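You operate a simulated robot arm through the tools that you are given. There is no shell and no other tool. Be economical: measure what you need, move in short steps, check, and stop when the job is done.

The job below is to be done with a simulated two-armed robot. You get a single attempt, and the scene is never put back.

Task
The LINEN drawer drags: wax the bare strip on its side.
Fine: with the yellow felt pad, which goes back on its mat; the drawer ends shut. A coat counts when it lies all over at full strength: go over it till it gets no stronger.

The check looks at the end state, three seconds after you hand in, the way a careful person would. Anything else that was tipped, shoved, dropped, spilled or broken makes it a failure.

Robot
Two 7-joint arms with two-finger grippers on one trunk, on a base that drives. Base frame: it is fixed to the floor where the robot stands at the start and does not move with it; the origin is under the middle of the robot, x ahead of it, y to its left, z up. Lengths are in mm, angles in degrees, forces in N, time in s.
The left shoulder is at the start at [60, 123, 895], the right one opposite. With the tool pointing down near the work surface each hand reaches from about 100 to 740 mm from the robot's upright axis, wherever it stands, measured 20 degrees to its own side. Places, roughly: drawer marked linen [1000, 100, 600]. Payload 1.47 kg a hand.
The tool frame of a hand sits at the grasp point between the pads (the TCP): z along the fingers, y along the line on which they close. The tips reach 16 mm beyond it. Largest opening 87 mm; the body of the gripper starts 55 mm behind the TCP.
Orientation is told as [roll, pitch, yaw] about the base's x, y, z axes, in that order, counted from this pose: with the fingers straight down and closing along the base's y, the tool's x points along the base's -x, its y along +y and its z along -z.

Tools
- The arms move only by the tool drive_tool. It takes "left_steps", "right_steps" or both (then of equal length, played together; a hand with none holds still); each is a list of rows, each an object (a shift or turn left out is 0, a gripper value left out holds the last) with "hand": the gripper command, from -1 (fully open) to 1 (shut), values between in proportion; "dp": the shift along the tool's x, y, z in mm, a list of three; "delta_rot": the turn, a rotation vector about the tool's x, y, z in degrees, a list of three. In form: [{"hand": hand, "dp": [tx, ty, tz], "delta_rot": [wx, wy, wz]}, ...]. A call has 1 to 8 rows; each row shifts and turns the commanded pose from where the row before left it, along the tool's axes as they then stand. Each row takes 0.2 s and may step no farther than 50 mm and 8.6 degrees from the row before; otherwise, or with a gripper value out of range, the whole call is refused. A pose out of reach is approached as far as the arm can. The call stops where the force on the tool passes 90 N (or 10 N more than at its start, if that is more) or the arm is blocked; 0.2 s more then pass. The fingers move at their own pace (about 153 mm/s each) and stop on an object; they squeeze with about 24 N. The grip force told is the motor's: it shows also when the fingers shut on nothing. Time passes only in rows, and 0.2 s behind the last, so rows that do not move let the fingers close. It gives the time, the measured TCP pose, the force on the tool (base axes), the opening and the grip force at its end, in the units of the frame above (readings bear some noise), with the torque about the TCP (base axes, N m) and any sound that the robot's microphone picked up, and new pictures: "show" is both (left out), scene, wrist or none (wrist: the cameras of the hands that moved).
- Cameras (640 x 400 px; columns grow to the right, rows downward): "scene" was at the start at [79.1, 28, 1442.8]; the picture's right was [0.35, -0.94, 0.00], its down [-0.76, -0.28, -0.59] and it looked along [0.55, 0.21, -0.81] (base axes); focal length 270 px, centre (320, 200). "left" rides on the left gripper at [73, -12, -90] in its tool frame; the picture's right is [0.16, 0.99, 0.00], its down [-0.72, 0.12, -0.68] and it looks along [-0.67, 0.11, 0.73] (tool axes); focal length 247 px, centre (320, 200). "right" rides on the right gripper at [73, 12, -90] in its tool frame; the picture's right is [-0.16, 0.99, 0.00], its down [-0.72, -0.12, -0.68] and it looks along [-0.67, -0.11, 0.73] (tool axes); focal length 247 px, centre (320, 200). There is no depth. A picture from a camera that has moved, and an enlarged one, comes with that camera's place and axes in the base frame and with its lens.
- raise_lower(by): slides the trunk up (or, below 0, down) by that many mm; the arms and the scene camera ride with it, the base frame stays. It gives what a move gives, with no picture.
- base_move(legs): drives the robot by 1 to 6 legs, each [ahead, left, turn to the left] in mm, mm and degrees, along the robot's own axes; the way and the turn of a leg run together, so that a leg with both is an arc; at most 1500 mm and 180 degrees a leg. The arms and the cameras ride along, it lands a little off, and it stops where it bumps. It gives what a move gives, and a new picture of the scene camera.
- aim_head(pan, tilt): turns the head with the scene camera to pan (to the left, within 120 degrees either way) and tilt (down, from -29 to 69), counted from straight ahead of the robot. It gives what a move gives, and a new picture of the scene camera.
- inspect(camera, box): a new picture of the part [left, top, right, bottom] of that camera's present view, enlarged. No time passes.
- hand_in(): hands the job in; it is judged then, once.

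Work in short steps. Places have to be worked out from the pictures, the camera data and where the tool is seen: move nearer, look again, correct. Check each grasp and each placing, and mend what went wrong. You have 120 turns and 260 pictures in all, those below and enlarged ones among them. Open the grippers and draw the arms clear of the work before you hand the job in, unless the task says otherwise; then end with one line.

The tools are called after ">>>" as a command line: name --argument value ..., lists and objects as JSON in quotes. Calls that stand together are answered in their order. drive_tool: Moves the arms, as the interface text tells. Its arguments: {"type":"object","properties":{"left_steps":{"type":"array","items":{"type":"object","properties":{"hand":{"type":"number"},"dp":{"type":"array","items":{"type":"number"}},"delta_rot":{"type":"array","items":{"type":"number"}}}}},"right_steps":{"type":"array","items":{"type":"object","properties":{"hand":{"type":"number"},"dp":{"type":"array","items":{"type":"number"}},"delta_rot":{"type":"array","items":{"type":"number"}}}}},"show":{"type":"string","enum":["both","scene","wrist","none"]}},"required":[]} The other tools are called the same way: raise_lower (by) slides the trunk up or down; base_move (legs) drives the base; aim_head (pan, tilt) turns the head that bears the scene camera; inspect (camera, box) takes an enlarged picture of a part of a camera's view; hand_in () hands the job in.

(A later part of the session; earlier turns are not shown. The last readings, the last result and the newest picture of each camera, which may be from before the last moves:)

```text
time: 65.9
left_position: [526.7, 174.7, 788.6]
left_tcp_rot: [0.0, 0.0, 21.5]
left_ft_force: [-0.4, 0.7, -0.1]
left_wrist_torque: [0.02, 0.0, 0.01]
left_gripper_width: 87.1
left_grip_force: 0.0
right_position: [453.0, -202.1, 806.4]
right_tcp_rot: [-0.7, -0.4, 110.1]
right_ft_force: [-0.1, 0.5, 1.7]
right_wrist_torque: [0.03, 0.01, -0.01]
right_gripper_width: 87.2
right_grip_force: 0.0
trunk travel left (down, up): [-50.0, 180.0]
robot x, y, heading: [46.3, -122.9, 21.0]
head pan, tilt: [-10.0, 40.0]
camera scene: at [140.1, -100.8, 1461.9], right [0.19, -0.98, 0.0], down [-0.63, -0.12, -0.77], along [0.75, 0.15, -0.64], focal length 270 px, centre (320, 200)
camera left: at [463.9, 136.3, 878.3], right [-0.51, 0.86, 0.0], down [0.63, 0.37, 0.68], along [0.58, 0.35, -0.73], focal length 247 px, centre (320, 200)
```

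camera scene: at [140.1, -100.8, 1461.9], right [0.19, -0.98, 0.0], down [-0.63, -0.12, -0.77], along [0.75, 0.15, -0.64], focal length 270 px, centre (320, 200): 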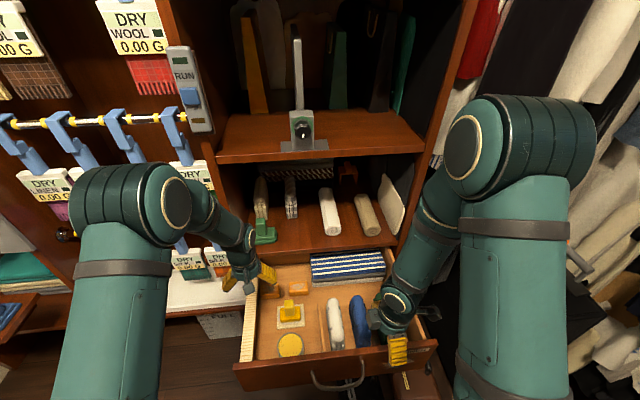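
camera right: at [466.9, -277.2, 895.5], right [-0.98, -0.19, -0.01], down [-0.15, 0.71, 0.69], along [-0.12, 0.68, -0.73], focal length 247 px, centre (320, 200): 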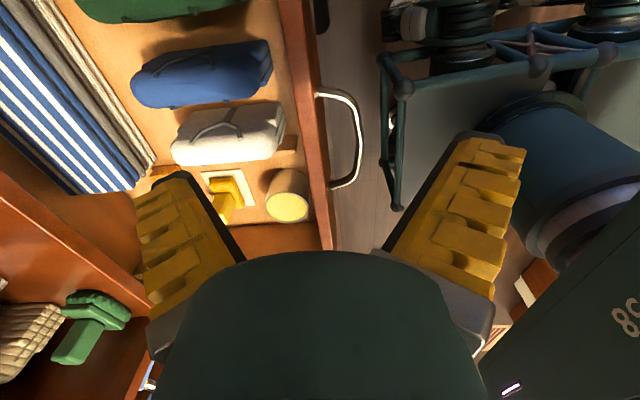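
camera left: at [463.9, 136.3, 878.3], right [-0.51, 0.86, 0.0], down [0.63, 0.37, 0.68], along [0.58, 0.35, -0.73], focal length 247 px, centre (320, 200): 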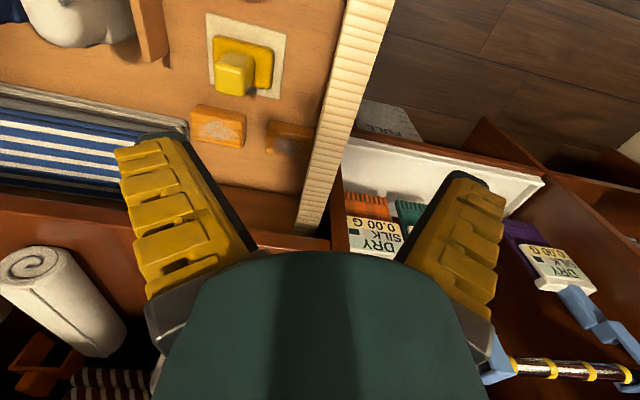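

Handle top fixes at ≈(594, 98, 579) from two views. Move over it and lower to 650 to look.

>>> drive_tool --left_steps '[{"dp": [-11, -32, 0]}, {"dp": [-11, -32, 0]}, {"dp": [-12, -32, 0]}, {"dp": [0, 0, 45]}, {"dp": [0, 0, 45]}, {"dp": [0, 0, 45]}, {}]' --show "both"

>>> inspect --camera "scene" --box '[235, 230, 355, 350]'

```text
time: 67.5
left_position: [595.0, 97.5, 655.3]
left_tcp_rot: [0.0, 0.0, 21.4]
left_ft_force: [0.0, -0.6, -0.1]
left_wrist_torque: [-0.01, 0.04, 0.02]
left_gripper_width: 86.8
left_grip_force: 0.1
right_position: [453.6, -201.3, 806.0]
right_tcp_rot: [-0.7, -0.3, 110.2]
right_ft_force: [1.3, 0.7, 0.2]
right_wrist_torque: [0.04, 0.03, 0.02]
right_gripper_width: 87.0
right_grip_force: 0.0
trunk travel left (down, up): [-50.0, 180.0]
robot x, y, heading: [49.1, -128.4, 21.4]
head pan, tilt: [-10.0, 40.0]
camera scene: at [139.5, -100.1, 1462.0], right [0.19, -0.98, 0.0], down [-0.63, -0.13, -0.77], along [0.75, 0.15, -0.64], focal length 270 px, centre (320, 200)
camera left: at [530.9, 59.7, 743.8], right [-0.51, 0.86, 0.0], down [0.63, 0.37, 0.68], along [0.59, 0.35, -0.73], focal length 247 px, centre (320, 200)
```

scene: 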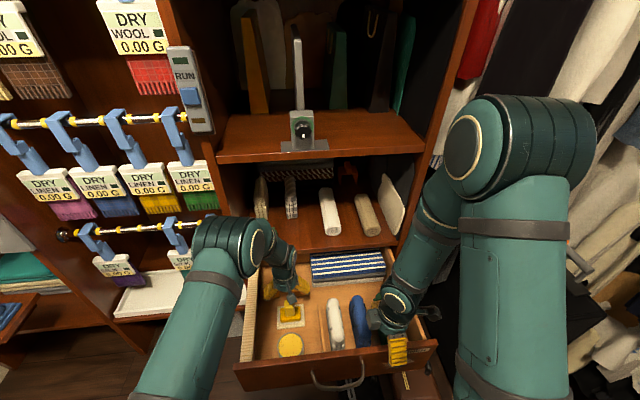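
left: 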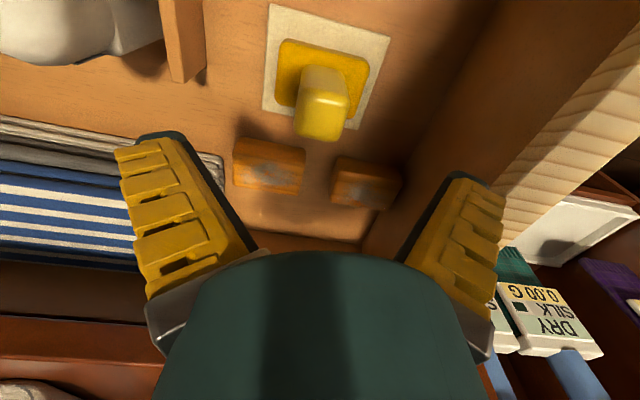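

```text
3.33 times, centred on (295, 290) of scene
camera zoom: at [139.5, -100.1, 1462.0], right [0.19, -0.98, 0.0], down [-0.63, -0.13, -0.77], along [0.75, 0.15, -0.64], focal length 900 px, centre (403, -100)
```

zoom: 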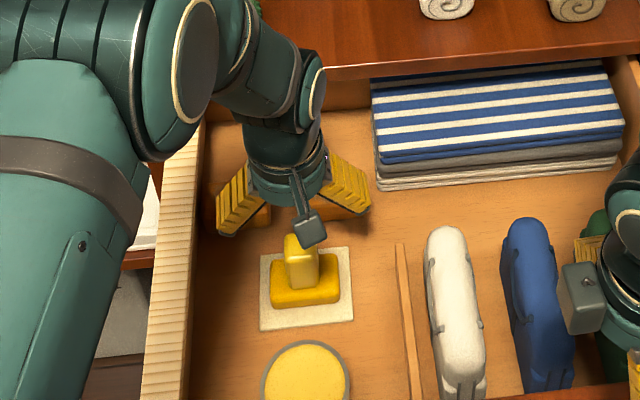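

Aligned within a few mm; the drawer is yawed about 3° less than the hand. Turn 3° and lower to grip depth.

>>> drive_tool --left_steps '[{"delta_rot": [0, 0, 2.5]}, {"dp": [0, 0, 30]}, {"dp": [0, 0, 30]}, {"dp": [0, 0, 22]}, {}]' --show "wrist"

>>> inspect --camera "scene" --box '[250, 250, 350, 350]'

```text
time: 68.7
left_position: [595.3, 98.1, 572.4]
left_tcp_rot: [0.0, 0.0, 18.9]
left_ft_force: [-0.4, 0.3, -0.2]
left_wrist_torque: [0.0, -0.01, 0.01]
left_gripper_width: 86.9
left_grip_force: 0.1
right_position: [452.5, -202.2, 805.9]
right_tcp_rot: [-0.7, -0.4, 110.2]
right_ft_force: [0.2, -0.7, 0.1]
right_wrist_torque: [0.0, 0.0, 0.03]
right_gripper_width: 87.0
right_grip_force: 0.0
trunk travel left (down, up): [-50.0, 180.0]
robot x, y, heading: [48.2, -120.4, 21.1]
head pan, tilt: [-10.0, 40.0]
camera left: at [530.4, 62.0, 662.4], right [-0.47, 0.88, 0.0], down [0.65, 0.34, 0.68], along [0.6, 0.32, -0.73], focal length 247 px, centre (320, 200)
```

left: 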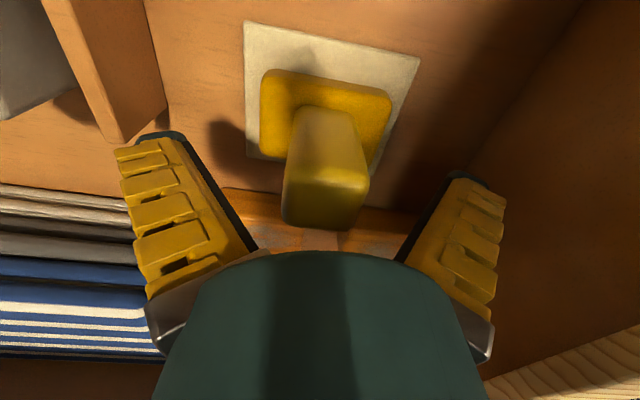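

```text
4.00 times, centred on (300, 300) of scene
camera zoom: at [139.7, -100.0, 1462.0], right [0.19, -0.98, 0.0], down [-0.63, -0.13, -0.77], along [0.75, 0.15, -0.64], focal length 1080 px, centre (400, -200)
```

zoom: 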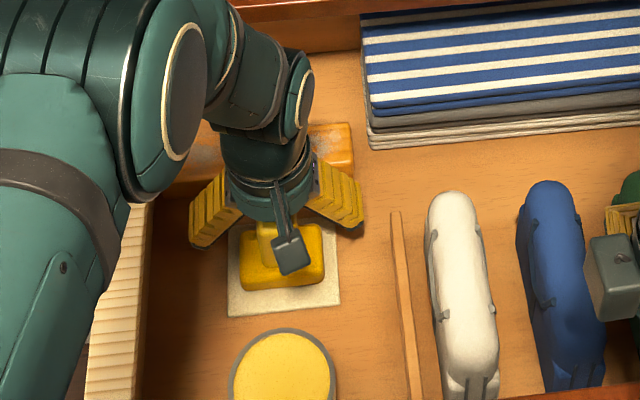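

The handle stands tall (base well below). Lower 20 mm more and close.

>>> drive_tool --left_steps '[{"dp": [0, 0, 10]}, {"dp": [0, 0, 10]}, {"hand": 1}, {"hand": 1}, {"hand": 1}]' --show "wrist"

```text
time: 69.9
left_position: [595.4, 98.3, 553.9]
left_tcp_rot: [0.0, 0.0, 19.0]
left_ft_force: [-2.5, 1.8, 6.7]
left_wrist_torque: [0.0, 0.12, -0.15]
left_gripper_width: 28.5
left_grip_force: 23.3
right_position: [452.4, -202.0, 806.8]
right_tcp_rot: [-0.7, -0.4, 110.2]
right_ft_force: [-0.4, 0.2, 0.9]
right_wrist_torque: [-0.01, -0.03, -0.02]
right_gripper_width: 86.8
right_grip_force: 0.1
trunk travel left (down, up): [-50.0, 180.0]
robot x, y, heading: [48.7, -123.6, 21.3]
head pan, tilt: [-10.0, 40.0]
camera left: at [529.8, 62.1, 643.1], right [-0.47, 0.88, 0.0], down [0.65, 0.34, 0.68], along [0.6, 0.32, -0.73], focal length 247 px, centre (320, 200)
```

left: 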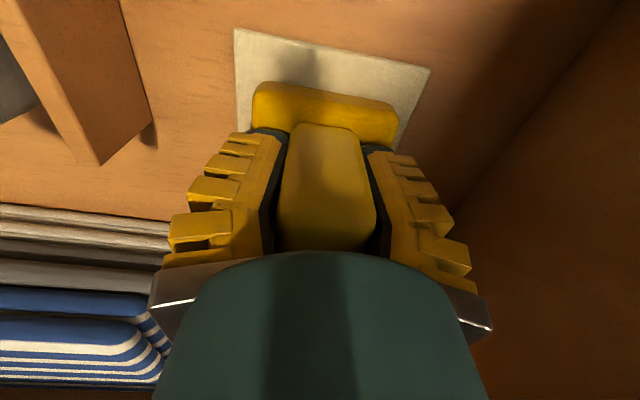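

Held (28.5 mm). Resting pose noted: (595.4, 98.3, 553.9), yaw 19. Lift 130 mm.

>>> drive_tool --left_steps '[{"dp": [0, 0, -20]}, {"dp": [0, 0, -35]}, {"dp": [0, 0, -40]}, {"dp": [0, 0, -40]}, {}]' --show "both"

>>> inspect --camera "scene" --box '[235, 230, 355, 350]'

```text
time: 71.1
left_position: [595.9, 96.5, 688.1]
left_tcp_rot: [0.0, 0.0, 18.9]
left_ft_force: [0.0, 0.7, -1.6]
left_wrist_torque: [0.0, 0.02, 0.0]
left_gripper_width: 26.9
left_grip_force: 24.3
right_position: [453.8, -201.0, 805.8]
right_tcp_rot: [-0.6, -0.5, 110.2]
right_ft_force: [0.2, -0.3, 0.4]
right_wrist_torque: [0.01, 0.0, -0.05]
right_gripper_width: 87.2
right_grip_force: 0.0
trunk travel left (down, up): [-50.0, 180.0]
robot x, y, heading: [49.8, -127.2, 21.1]
head pan, tilt: [-10.0, 40.0]
camera scene: at [140.0, -99.9, 1461.9], right [0.19, -0.98, 0.0], down [-0.63, -0.13, -0.77], along [0.75, 0.15, -0.64], focal length 270 px, centre (320, 200)
camera left: at [530.2, 60.0, 778.6], right [-0.47, 0.88, 0.0], down [0.65, 0.34, 0.68], along [0.6, 0.32, -0.73], focal length 247 px, centre (320, 200)
```

scene: 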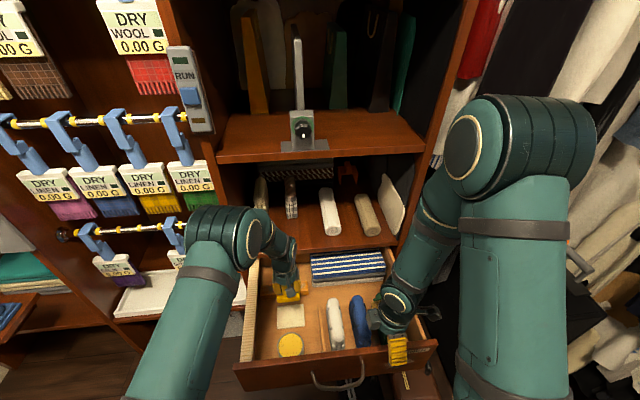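
left: 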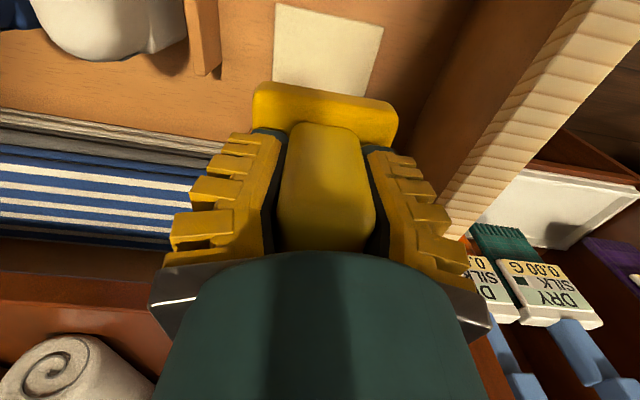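

```text
3.33 times, centred on (295, 290) of scene
camera zoom: at [140.0, -99.9, 1461.9], right [0.19, -0.98, 0.0], down [-0.63, -0.13, -0.77], along [0.75, 0.15, -0.64], focal length 900 px, centre (403, -100)
```

zoom: 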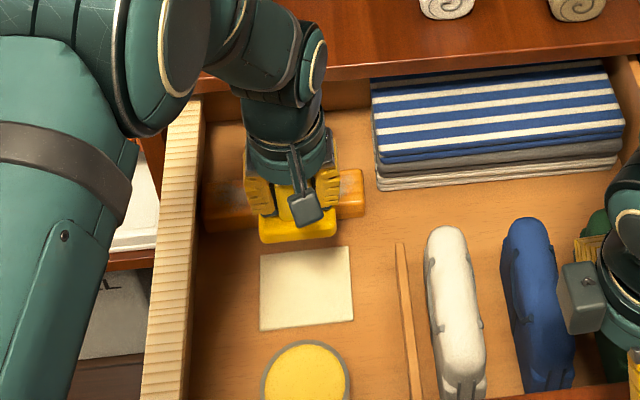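

Pad lifted, mat stays. Tin of wax centre ≈(468, 59, 572); pad bottom lies ≈62 below the TCP. Carry the pad over the tin and lower to just over the wax.

>>> drive_tool --left_steps '[{"dp": [33, 1.5, 0]}, {"dp": [33, 1.5, 0]}, {"dp": [33, 1.5, 0]}, {"dp": [34, 1.5, 0]}, {"dp": [0, 0, 20]}, {"dp": [0, 0, 15]}, {}]' --show "both"

>>> inspect --camera "scene" --box '[235, 260, 355, 380]'

>>> inspect --camera "right" --box '[120, 120, 340, 260]'

```text
time: 72.7
left_position: [467.8, 61.7, 653.7]
left_tcp_rot: [0.0, 0.0, 19.0]
left_ft_force: [0.6, -1.1, -0.9]
left_wrist_torque: [-0.02, 0.0, 0.0]
left_gripper_width: 26.4
left_grip_force: 24.5
right_position: [453.2, -201.5, 805.8]
right_tcp_rot: [-0.7, -0.3, 110.2]
right_ft_force: [-0.2, 0.0, -0.8]
right_wrist_torque: [-0.01, -0.02, 0.01]
right_gripper_width: 86.8
right_grip_force: 0.1
trunk travel left (down, up): [-50.0, 180.0]
robot x, y, heading: [45.4, -123.6, 20.9]
head pan, tilt: [-10.0, 40.0]
camera scene: at [139.7, -100.0, 1461.9], right [0.19, -0.98, 0.0], down [-0.63, -0.13, -0.77], along [0.75, 0.15, -0.64], focal length 270 px, centre (320, 200)
camera left: at [402.2, 25.4, 743.6], right [-0.47, 0.88, 0.0], down [0.65, 0.34, 0.68], along [0.6, 0.32, -0.73], focal length 247 px, centre (320, 200)
```

scene: 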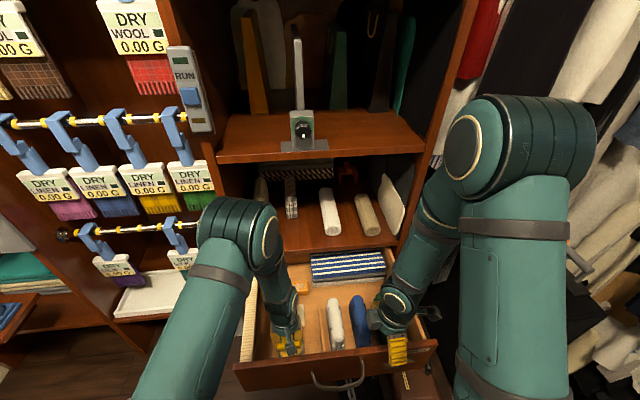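
left: 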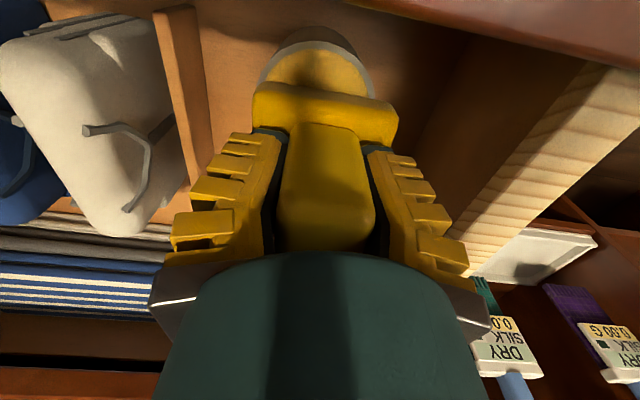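

```text
3.33 times, centred on (295, 320) of scene
camera zoom: at [139.7, -100.0, 1461.9], right [0.19, -0.98, 0.0], down [-0.63, -0.13, -0.77], along [0.75, 0.15, -0.64], focal length 900 px, centre (403, -200)
```

zoom: 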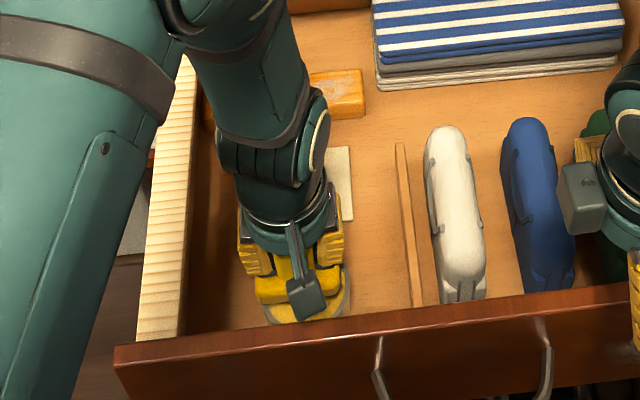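

```text
2.86 times, centred on (230, 190) of right
camera zoom: at [466.9, -275.7, 895.7], right [-0.98, -0.19, -0.01], down [-0.15, 0.71, 0.69], along [-0.12, 0.68, -0.73], focal length 706 px, centre (577, 229)
```

zoom: 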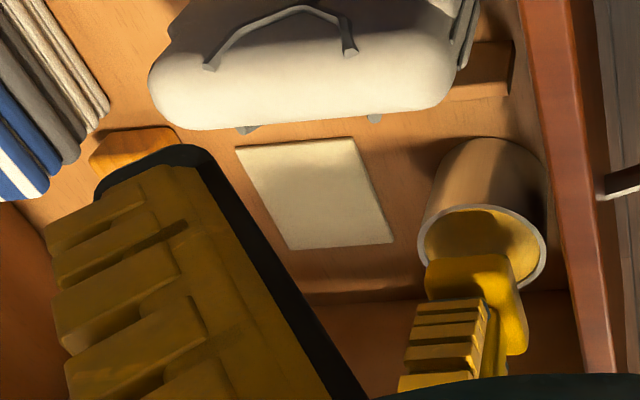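

Pad sits over the tin, a touch forward; shift 4 mm back and lower gently until it touches the wax.

>>> drive_tool --left_steps '[{"dp": [4, -2, 6]}, {"dp": [0, 0, 6]}, {"dp": [0, 0, 4]}, {"dp": [0, 0, 3]}, {}]' --show "none"

>>> inspect --camera "right" --box '[180, 120, 340, 260]'

```text
time: 73.9
left_position: [466.0, 57.9, 635.1]
left_tcp_rot: [0.0, -0.1, 18.9]
left_ft_force: [0.1, 0.2, -1.0]
left_wrist_torque: [0.01, 0.03, 0.0]
left_gripper_width: 26.4
left_grip_force: 24.5
right_position: [453.5, -201.3, 806.2]
right_tcp_rot: [-0.7, -0.4, 110.1]
right_ft_force: [-0.3, -0.2, 1.3]
right_wrist_torque: [-0.02, 0.02, 0.0]
right_gripper_width: 87.0
right_grip_force: 0.1
trunk travel left (down, up): [-50.0, 180.0]
robot x, y, heading: [45.6, -122.2, 21.0]
head pan, tilt: [-10.0, 40.0]
```

```text
2.86 times, centred on (260, 190) of right
camera zoom: at [466.9, -275.7, 895.7], right [-0.98, -0.19, -0.01], down [-0.15, 0.71, 0.69], along [-0.12, 0.68, -0.73], focal length 706 px, centre (491, 229)
```

zoom: 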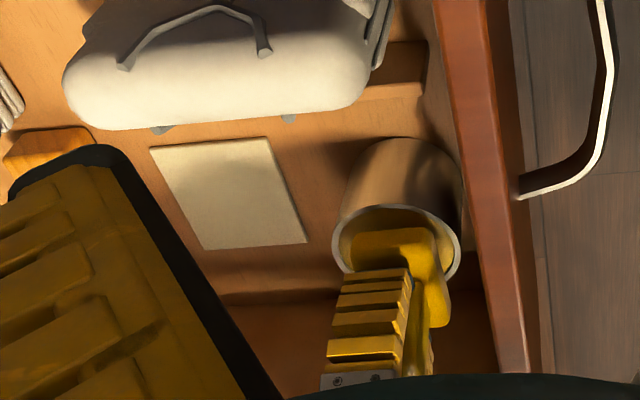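

No contact yet; continue down in small steps.

>>> drive_tool --left_steps '[{"dp": [0, 0, 3]}, {"dp": [0, 0, 3]}, {"dp": [0, 0, 2]}, {}]' --show "none"

```text
time: 74.9
left_position: [465.4, 57.0, 626.5]
left_tcp_rot: [0.0, -0.1, 18.9]
left_ft_force: [1.3, 0.9, -1.2]
left_wrist_torque: [0.03, 0.01, -0.04]
left_gripper_width: 26.3
left_grip_force: 24.0
right_position: [453.7, -202.1, 805.7]
right_tcp_rot: [-0.7, -0.4, 110.3]
right_ft_force: [-0.6, -0.4, -0.9]
right_wrist_torque: [0.03, -0.01, 0.01]
right_gripper_width: 87.0
right_grip_force: 0.3
trunk travel left (down, up): [-50.0, 180.0]
robot x, y, heading: [49.1, -124.8, 21.1]
head pan, tilt: [-10.0, 40.0]
```

>>> drive_tool --left_steps '[{"dp": [0, 0, 3]}, {"dp": [0, 0, 3]}, {"dp": [0, 0, 2]}, {}]' --show "none"

>>> inspect --camera "right" --box '[180, 120, 340, 260]'

>>> inspect --camera "scene" --box '[255, 300, 335, 380]'

```text
time: 75.9
left_position: [463.9, 57.6, 619.1]
left_tcp_rot: [0.1, 0.0, 18.9]
left_ft_force: [-0.5, -0.7, 7.2]
left_wrist_torque: [0.0, 0.03, 0.0]
left_gripper_width: 28.7
left_grip_force: 24.1
right_position: [452.7, -201.4, 806.2]
right_tcp_rot: [-0.7, -0.4, 110.2]
right_ft_force: [-0.4, 0.3, 0.4]
right_wrist_torque: [0.01, 0.03, -0.03]
right_gripper_width: 86.8
right_grip_force: 0.1
trunk travel left (down, up): [-50.0, 180.0]
robot x, y, heading: [50.1, -124.4, 21.3]
head pan, tilt: [-10.0, 40.0]
```

```text
2.86 times, centred on (260, 190) of right
camera zoom: at [466.6, -275.9, 895.9], right [-0.98, -0.19, -0.01], down [-0.15, 0.71, 0.69], along [-0.12, 0.68, -0.73], focal length 706 px, centre (491, 229)
```

zoom: 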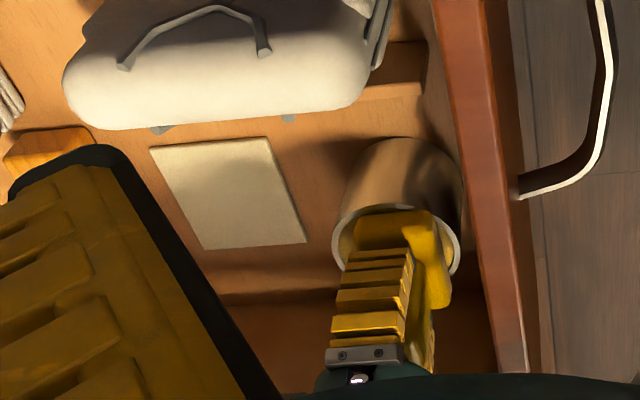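

```text
5.00 times, centred on (295, 340) of scene
camera zoom: at [139.3, -100.3, 1462.0], right [0.19, -0.98, 0.0], down [-0.63, -0.12, -0.77], along [0.75, 0.15, -0.64], focal length 1350 px, centre (445, -500)
```

zoom: 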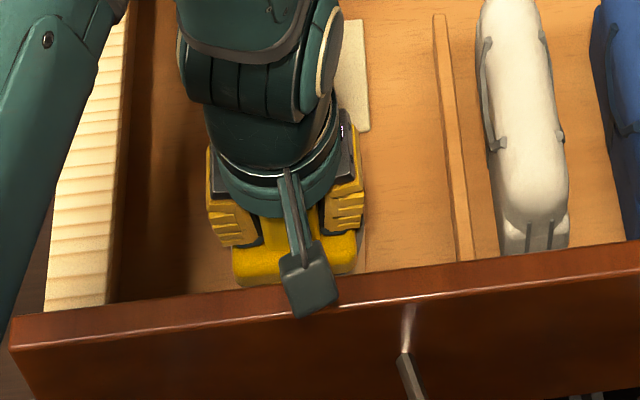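

Contact, 8 N. Rub gently a few mm to and fro in the tin to load the felt.

>>> drive_tool --left_steps '[{"dp": [4, 0, 1]}, {"dp": [-8, 0, 0]}, {"dp": [4, 4, 0]}, {"dp": [0, -8, 0]}, {"dp": [0, 4, 0]}, {}]' --show "none"

```text
time: 77.3
left_position: [464.1, 56.2, 617.8]
left_tcp_rot: [0.0, -0.1, 18.8]
left_ft_force: [1.7, 1.1, 16.3]
left_wrist_torque: [0.02, -0.07, -0.03]
left_gripper_width: 32.4
left_grip_force: 24.4
right_position: [453.1, -200.3, 806.5]
right_tcp_rot: [-0.8, -0.3, 110.2]
right_ft_force: [-0.3, -0.2, 0.9]
right_wrist_torque: [0.0, 0.05, 0.0]
right_gripper_width: 87.1
right_grip_force: 0.1
trunk travel left (down, up): [-50.0, 180.0]
robot x, y, heading: [46.0, -125.3, 21.2]
head pan, tilt: [-10.0, 40.0]
```

Lift off and check the pad and felt.

>>> drive_tool --left_steps '[{"dp": [0, 0, -20]}, {"dp": [0, 0, -40]}, {"dp": [0, 0, -40]}, {"dp": [0, 0, -40]}, {}]' --show "both"

>>> inspect --camera "right" --box '[160, 120, 380, 400]'

>>> inspect --camera "scene" --box '[235, 260, 355, 380]'

```text
time: 78.5
left_position: [465.0, 55.5, 756.6]
left_tcp_rot: [0.0, 0.0, 18.9]
left_ft_force: [-0.5, -0.2, -1.5]
left_wrist_torque: [-0.02, 0.03, 0.02]
left_gripper_width: 26.4
left_grip_force: 24.1
right_position: [454.2, -200.9, 806.6]
right_tcp_rot: [-0.7, -0.3, 110.2]
right_ft_force: [-0.9, 0.3, 0.8]
right_wrist_torque: [0.01, -0.01, -0.01]
right_gripper_width: 87.0
right_grip_force: 0.0
trunk travel left (down, up): [-50.0, 180.0]
robot x, y, heading: [46.9, -120.3, 21.6]
head pan, tilt: [-10.0, 40.0]
camera scene: at [140.0, -100.0, 1461.9], right [0.19, -0.98, 0.0], down [-0.63, -0.13, -0.77], along [0.75, 0.15, -0.64], focal length 270 px, centre (320, 200)
camera left: at [399.1, 21.1, 845.7], right [-0.47, 0.88, 0.0], down [0.65, 0.34, 0.68], along [0.6, 0.32, -0.73], focal length 247 px, centre (320, 200)
```

scene: 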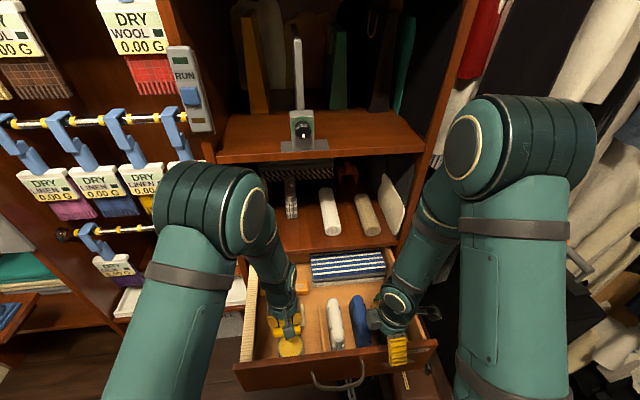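
left: 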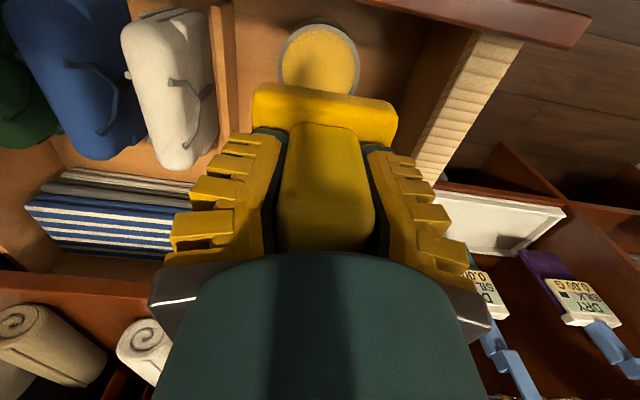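

```text
1.43 times, centred on (270, 260) of right
camera zoom: at [467.1, -275.7, 895.5], right [-0.98, -0.19, -0.01], down [-0.15, 0.71, 0.69], along [-0.12, 0.68, -0.73], focal length 353 px, centre (391, 114)
```

zoom: 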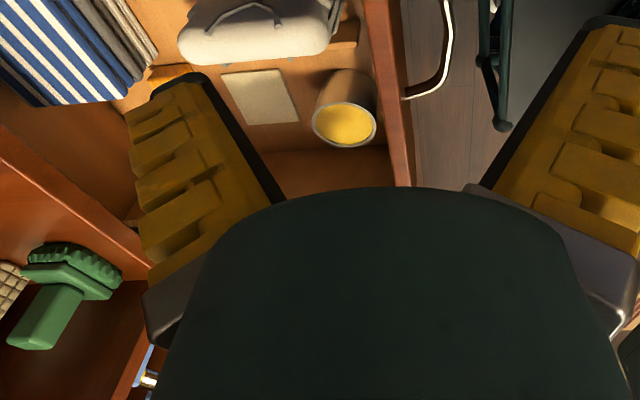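

```text
3.33 times, centred on (295, 320) of scene
camera zoom: at [140.0, -100.0, 1461.9], right [0.19, -0.98, 0.0], down [-0.63, -0.13, -0.77], along [0.75, 0.15, -0.64], focal length 900 px, centre (403, -200)
```

zoom: 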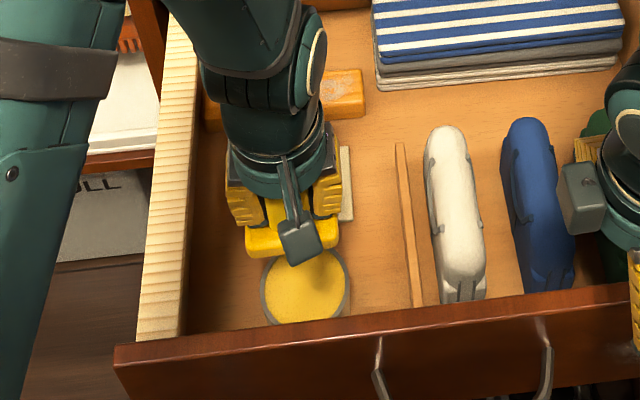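

Felt loaded, tin undisturbed. Strip centreline works out ≈112 mm to the left of the pad; carry it there at height and look before lowering.

>>> drive_tool --left_steps '[{"dp": [-14, 36, 0]}, {"dp": [-14, 36, 0]}, {"dp": [-14, 36, 0]}, {"dp": [0, 0, 12]}, {}]' --show "both"

>>> inspect --camera "scene" --box '[215, 250, 335, 370]'

>>> inspect --camera "right" --box '[180, 180, 340, 280]'

```text
time: 79.7
left_position: [468.9, 174.1, 745.2]
left_tcp_rot: [0.0, 0.0, 19.0]
left_ft_force: [-0.3, 0.0, -2.0]
left_wrist_torque: [-0.06, 0.0, -0.02]
left_gripper_width: 26.5
left_grip_force: 24.1
right_position: [452.6, -200.6, 805.1]
right_tcp_rot: [-0.7, -0.4, 110.2]
right_ft_force: [0.4, -0.5, -0.3]
right_wrist_torque: [-0.04, 0.0, 0.01]
right_gripper_width: 87.0
right_grip_force: 0.1
trunk travel left (down, up): [-50.0, 180.0]
robot x, y, heading: [48.1, -120.7, 21.3]
head pan, tilt: [-10.0, 40.0]
camera scene: at [139.7, -99.9, 1461.9], right [0.19, -0.98, 0.0], down [-0.63, -0.13, -0.77], along [0.75, 0.15, -0.64], focal length 270 px, centre (320, 200)
camera left: at [404.1, 138.2, 834.4], right [-0.47, 0.88, 0.0], down [0.65, 0.34, 0.68], along [0.6, 0.32, -0.73], focal length 247 px, centre (320, 200)
```

scene: 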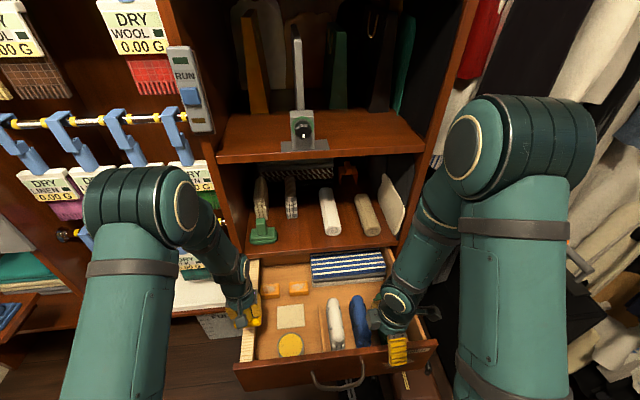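
left: 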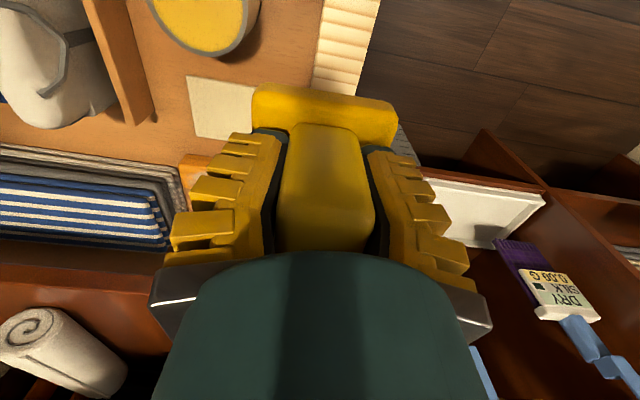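

```text
3.33 times, centred on (275, 310) of scene
camera zoom: at [139.7, -99.9, 1461.9], right [0.19, -0.98, 0.0], down [-0.63, -0.13, -0.77], along [0.75, 0.15, -0.64], focal length 900 px, centre (470, -167)
```

zoom: 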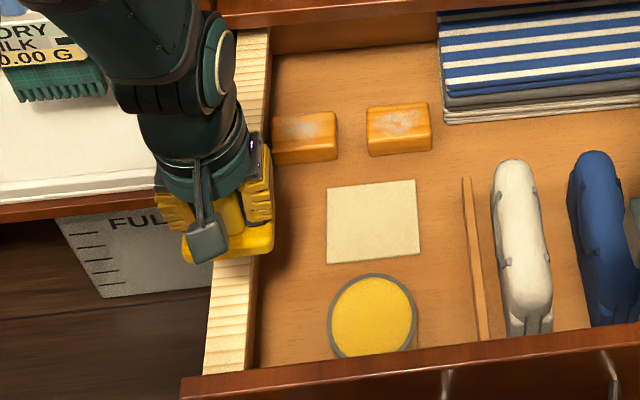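

```text
4.00 times, centred on (260, 230) of right
camera zoom: at [466.9, -275.6, 895.7], right [-0.98, -0.19, -0.01], down [-0.15, 0.71, 0.69], along [-0.12, 0.68, -0.73], focal length 988 px, centre (560, 80)
```

zoom: 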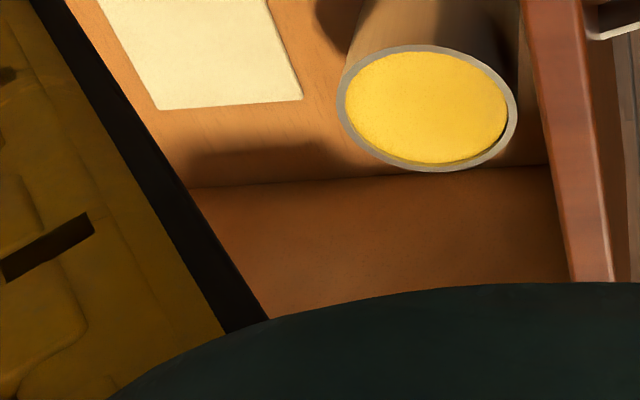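

Pad centred over the strip (±14 mm margin each side). Lower until contact.

>>> drive_tool --left_steps '[{"dp": [0, 0, 8]}, {"dp": [0, 0, 4]}, {"dp": [0, 0, 4]}, {"dp": [0, 0, 3]}, {}]' --show "none"

```text
time: 80.9
left_position: [469.5, 172.1, 725.1]
left_tcp_rot: [0.1, 0.0, 19.0]
left_ft_force: [0.2, 0.1, -1.4]
left_wrist_torque: [-0.03, 0.02, 0.01]
left_gripper_width: 26.2
left_grip_force: 23.8
right_position: [453.3, -201.6, 806.2]
right_tcp_rot: [-0.6, -0.5, 110.2]
right_ft_force: [0.2, 0.9, 0.1]
right_wrist_torque: [0.0, -0.03, 0.04]
right_gripper_width: 86.7
right_grip_force: 0.0
trunk travel left (down, up): [-50.0, 180.0]
robot x, y, heading: [46.8, -123.3, 21.2]
head pan, tilt: [-10.0, 40.0]
```

>>> drive_tool --left_steps '[{"dp": [0, 0, 3]}, {"dp": [0, 0, 3]}, {"dp": [0, 0, 3]}, {}]' --show "none"

```text
time: 81.9
left_position: [470.8, 173.4, 718.0]
left_tcp_rot: [0.0, 0.0, 18.9]
left_ft_force: [0.3, 0.5, -1.5]
left_wrist_torque: [0.0, -0.03, 0.01]
left_gripper_width: 26.5
left_grip_force: 23.8
right_position: [453.2, -201.2, 805.7]
right_tcp_rot: [-0.6, -0.5, 110.2]
right_ft_force: [-0.5, 0.6, 0.3]
right_wrist_torque: [0.03, -0.03, -0.01]
right_gripper_width: 87.1
right_grip_force: 0.1
trunk travel left (down, up): [-50.0, 180.0]
robot x, y, heading: [46.4, -123.1, 20.9]
head pan, tilt: [-10.0, 40.0]
```

>>> drive_tool --left_steps '[{"dp": [0, 0, 3]}, {"dp": [0, 0, 3]}, {"dp": [0, 0, 2]}, {}]' --show "wrist"

>>> inspect --camera "scene" --box '[215, 250, 335, 370]'

```text
time: 82.9
left_position: [469.9, 172.5, 709.2]
left_tcp_rot: [0.1, 0.0, 18.9]
left_ft_force: [-0.3, -0.5, -1.3]
left_wrist_torque: [0.0, -0.02, 0.0]
left_gripper_width: 26.5
left_grip_force: 23.7
right_position: [452.8, -201.1, 805.5]
right_tcp_rot: [-0.7, -0.4, 110.2]
right_ft_force: [-0.8, 0.6, 0.1]
right_wrist_torque: [0.01, 0.03, 0.0]
right_gripper_width: 87.1
right_grip_force: 0.1
trunk travel left (down, up): [-50.0, 180.0]
robot x, y, heading: [43.8, -122.7, 21.1]
head pan, tilt: [-10.0, 40.0]
camera left: at [404.0, 137.6, 799.0], right [-0.47, 0.88, 0.0], down [0.65, 0.34, 0.68], along [0.6, 0.32, -0.73], focal length 247 px, centre (320, 200)
```

left: 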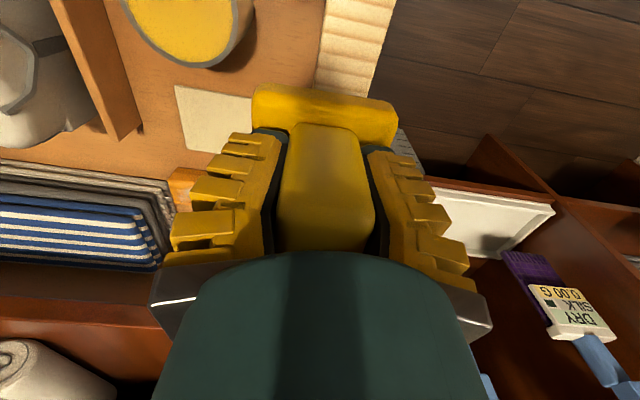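

```text
3.33 times, centred on (275, 310) of scene
camera zoom: at [139.8, -100.0, 1461.9], right [0.19, -0.98, 0.0], down [-0.63, -0.13, -0.77], along [0.75, 0.15, -0.64], focal length 900 px, centre (470, -167)
```

zoom: 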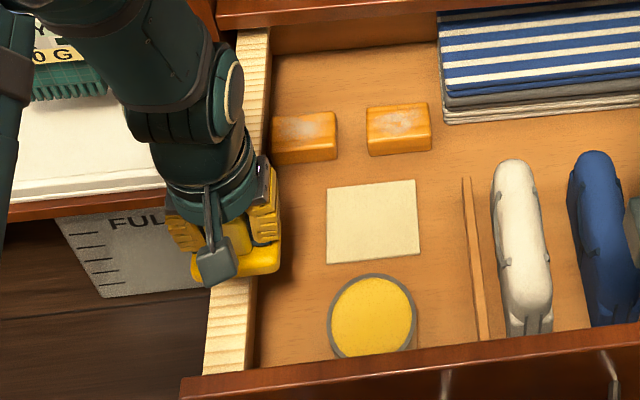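

Strip is lower than reckoned and about 8 mm further left. Shift 7 mm left and go on down.

>>> drive_tool --left_steps '[{"dp": [0, 7, 3]}, {"dp": [0, 0, 3]}, {"dp": [0, 0, 2]}, {}]' --show "none"

>>> drive_tool --left_steps '[{"dp": [0, 0, 2]}, {"dp": [0, 0, 2]}, {"dp": [0, 0, 1]}, {}]' --show "none"

```text
time: 83.9
left_position: [466.6, 180.0, 700.4]
left_tcp_rot: [0.0, -0.1, 18.8]
left_ft_force: [-0.7, 0.4, -1.4]
left_wrist_torque: [-0.03, 0.01, 0.02]
left_gripper_width: 26.2
left_grip_force: 23.9
right_position: [454.0, -200.9, 805.7]
right_tcp_rot: [-0.7, -0.4, 110.2]
right_ft_force: [-0.6, 0.4, -0.4]
right_wrist_torque: [0.02, 0.01, -0.03]
right_gripper_width: 87.3
right_grip_force: 0.0
trunk travel left (down, up): [-50.0, 180.0]
robot x, y, heading: [44.7, -120.0, 21.3]
head pan, tilt: [-10.0, 40.0]
```

```text
time: 84.9
left_position: [467.5, 178.6, 695.7]
left_tcp_rot: [0.0, 0.1, 18.9]
left_ft_force: [-0.9, 0.2, -0.6]
left_wrist_torque: [-0.02, 0.0, 0.03]
left_gripper_width: 26.5
left_grip_force: 24.2
right_position: [453.0, -200.9, 805.4]
right_tcp_rot: [-0.6, -0.5, 110.2]
right_ft_force: [-0.8, -0.4, 0.8]
right_wrist_torque: [0.0, 0.0, 0.01]
right_gripper_width: 87.0
right_grip_force: 0.0
trunk travel left (down, up): [-50.0, 180.0]
robot x, y, heading: [50.3, -121.7, 21.0]
head pan, tilt: [-10.0, 40.0]
```

>>> drive_tool --left_steps '[{"dp": [0, 0, 2.5]}, {"dp": [0, 0, 2.5]}, {"dp": [0, 0, 2]}, {}]' --show "scene"

>>> inspect --camera "scene" --box '[215, 270, 315, 370]'

```text
time: 85.9
left_position: [467.7, 179.5, 689.3]
left_tcp_rot: [0.0, -0.2, 18.9]
left_ft_force: [-1.0, 0.5, 17.4]
left_wrist_torque: [-0.02, 0.1, 0.0]
left_gripper_width: 33.1
left_grip_force: 24.1
right_position: [453.3, -202.9, 806.6]
right_tcp_rot: [-0.8, -0.3, 110.2]
right_ft_force: [0.3, 0.7, 0.2]
right_wrist_torque: [0.04, 0.04, 0.01]
right_gripper_width: 86.8
right_grip_force: 0.1
trunk travel left (down, up): [-50.0, 180.0]
robot x, y, heading: [49.3, -121.7, 21.2]
head pan, tilt: [-10.0, 40.0]
camera scene: at [138.6, -100.8, 1462.1], right [0.19, -0.98, 0.0], down [-0.63, -0.12, -0.77], along [0.75, 0.15, -0.64], focal length 270 px, centre (320, 200)
```

scene: 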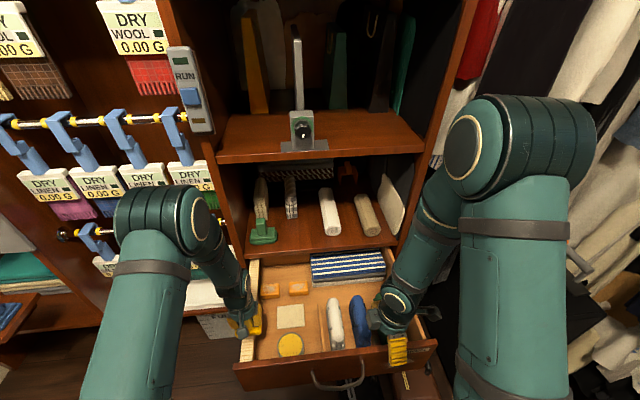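

```text
4.00 times, centred on (265, 320) of scene
camera zoom: at [138.6, -100.8, 1462.1], right [0.19, -0.98, 0.0], down [-0.63, -0.12, -0.77], along [0.75, 0.15, -0.64], focal length 1080 px, centre (540, -280)
```

zoom: 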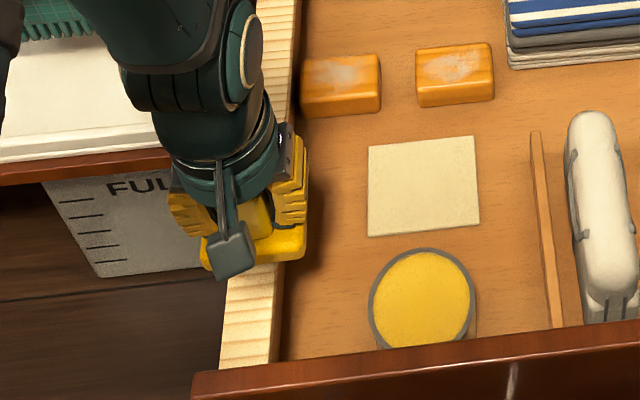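

Contact at TCP z≈690 with ~18 N. Now stroke toward the panel end first.

>>> drive_tool --left_steps '[{"dp": [20, 0, 0]}, {"dp": [20, 0, 0]}, {"dp": [20, 0, 0]}, {"dp": [14, 0, 0]}, {}]' --show "scene"

>>> inspect --camera "scene" --box '[215, 270, 315, 390]'

```text
time: 87.1
left_position: [395.8, 155.3, 689.3]
left_tcp_rot: [-0.1, 0.0, 18.9]
left_ft_force: [8.4, 3.3, 18.2]
left_wrist_torque: [0.08, -0.2, -0.01]
left_gripper_width: 34.5
left_grip_force: 24.5
right_position: [453.1, -201.3, 806.8]
right_tcp_rot: [-0.6, -0.5, 110.2]
right_ft_force: [0.5, 0.5, 0.1]
right_wrist_torque: [0.0, 0.0, 0.0]
right_gripper_width: 86.8
right_grip_force: 0.1
trunk travel left (down, up): [-50.0, 180.0]
robot x, y, heading: [48.4, -121.8, 21.3]
head pan, tilt: [-10.0, 40.0]
camera scene: at [139.4, -100.6, 1462.0], right [0.19, -0.98, 0.0], down [-0.63, -0.12, -0.77], along [0.75, 0.15, -0.64], focal length 270 px, centre (320, 200)
```

scene: 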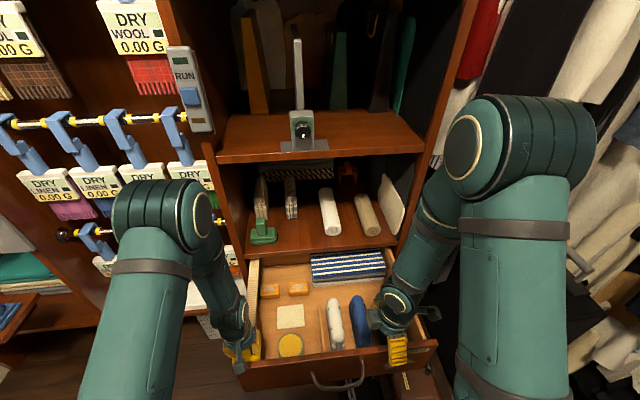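

```text
3.33 times, centred on (265, 330) of scene
camera zoom: at [139.4, -100.6, 1462.0], right [0.19, -0.98, 0.0], down [-0.63, -0.12, -0.77], along [0.75, 0.15, -0.64], focal length 900 px, centre (503, -233)
```

zoom: 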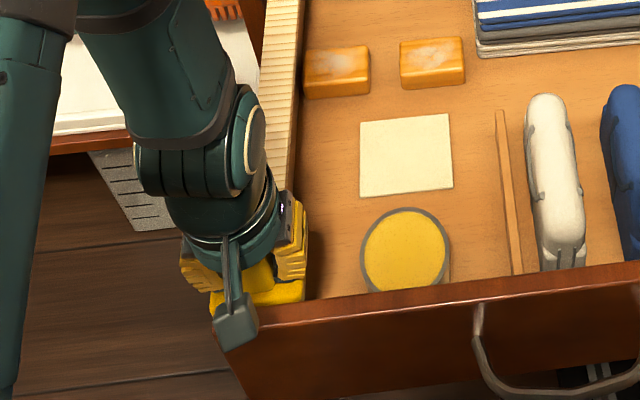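

Near the panel. Press up to it another 4 mm, then stroke forward along the strip.

>>> drive_tool --left_steps '[{"dp": [4, 0, 0]}, {"dp": [-24, 0, 0]}, {"dp": [-24, 0, 0]}, {"dp": [-24, 0, 0]}, {"dp": [-24, 0, 0]}, {"dp": [-24, 0, 0]}, {"dp": [-24, 0, 0]}, {}]' --show "scene"

>>> inspect --camera "scene" --box '[215, 250, 315, 370]'

```text
time: 88.9
left_position: [530.2, 202.0, 690.6]
left_tcp_rot: [0.1, 0.0, 18.9]
left_ft_force: [-4.3, -0.8, 12.8]
left_wrist_torque: [-0.04, 0.05, -0.03]
left_gripper_width: 30.7
left_grip_force: 23.7
right_position: [451.9, -201.2, 806.7]
right_tcp_rot: [-0.8, -0.4, 110.2]
right_ft_force: [-0.5, 0.1, -1.1]
right_wrist_torque: [0.01, 0.03, 0.02]
right_gripper_width: 86.9
right_grip_force: 0.1
trunk travel left (down, up): [-50.0, 180.0]
robot x, y, heading: [45.5, -124.4, 21.2]
head pan, tilt: [-10.0, 40.0]
camera scene: at [138.6, -100.7, 1462.0], right [0.19, -0.98, 0.0], down [-0.63, -0.12, -0.77], along [0.75, 0.15, -0.64], focal length 270 px, centre (320, 200)
```

scene: 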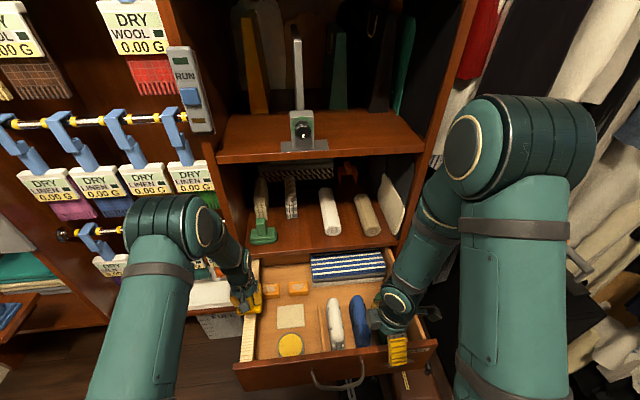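

```text
3.33 times, centred on (265, 310) of scene
camera zoom: at [138.6, -100.7, 1462.0], right [0.19, -0.98, 0.0], down [-0.63, -0.12, -0.77], along [0.75, 0.15, -0.64], focal length 900 px, centre (503, -167)
```

zoom: 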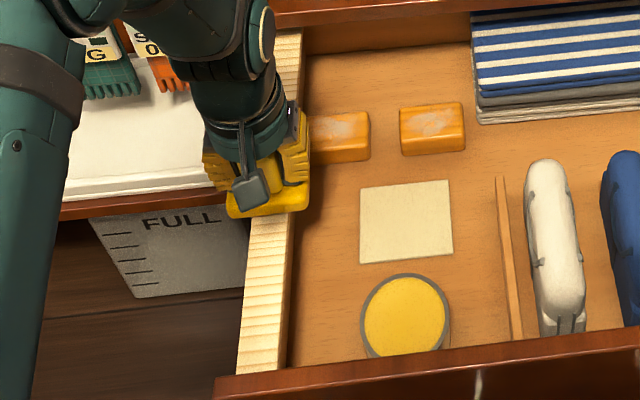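

Continue forward 60 mm and check clearances near the jamb.

>>> drive_tool --left_steps '[{"dp": [-20, 0, 0.3]}, {"dp": [-20, 0, 0]}, {"dp": [-20, 0, 0]}, {"dp": [-15, 0, 0]}, {}]' --show "both"

>>> inspect --camera "scene" --box '[195, 200, 335, 360]'

```text
time: 90.1
left_position: [601.1, 224.8, 689.8]
left_tcp_rot: [0.0, -0.2, 18.9]
left_ft_force: [-5.4, -0.8, 13.4]
left_wrist_torque: [-0.02, 0.03, 0.01]
left_gripper_width: 30.7
left_grip_force: 24.1
right_position: [452.6, -202.2, 807.0]
right_tcp_rot: [-0.8, -0.5, 110.1]
right_ft_force: [-0.1, 0.6, 0.1]
right_wrist_torque: [-0.02, -0.01, -0.01]
right_gripper_width: 87.1
right_grip_force: 0.0
trunk travel left (down, up): [-50.0, 180.0]
robot x, y, heading: [49.7, -122.0, 21.1]
head pan, tilt: [-10.0, 40.0]
camera scene: at [138.3, -100.8, 1462.1], right [0.19, -0.98, 0.0], down [-0.63, -0.12, -0.77], along [0.75, 0.15, -0.64], focal length 270 px, centre (320, 200)
camera left: at [535.1, 190.2, 779.2], right [-0.47, 0.88, 0.0], down [0.65, 0.34, 0.68], along [0.6, 0.32, -0.73], focal length 247 px, centre (320, 200)
```

scene: 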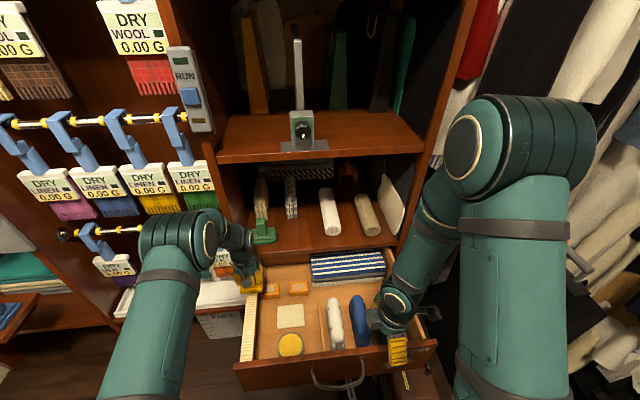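
left: 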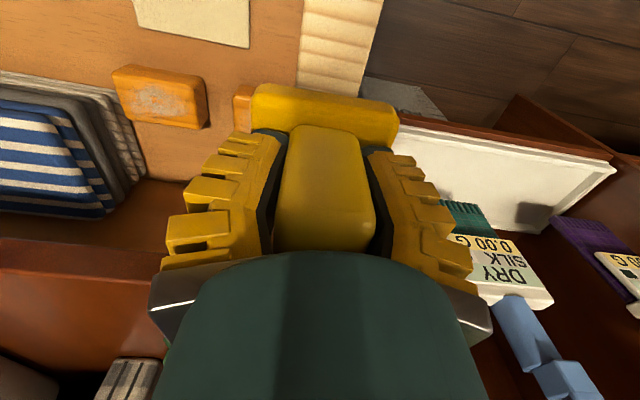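

```text
2.50 times, centred on (265, 280) of scene
camera zoom: at [138.3, -100.8, 1462.1], right [0.19, -0.98, 0.0], down [-0.63, -0.12, -0.77], along [0.75, 0.15, -0.64], focal length 675 px, centre (458, 0)
```

zoom: 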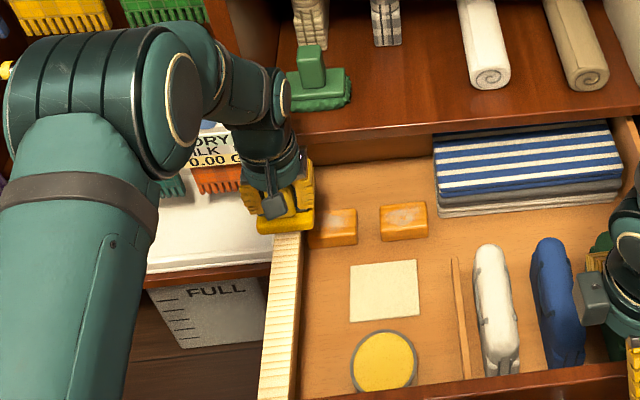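

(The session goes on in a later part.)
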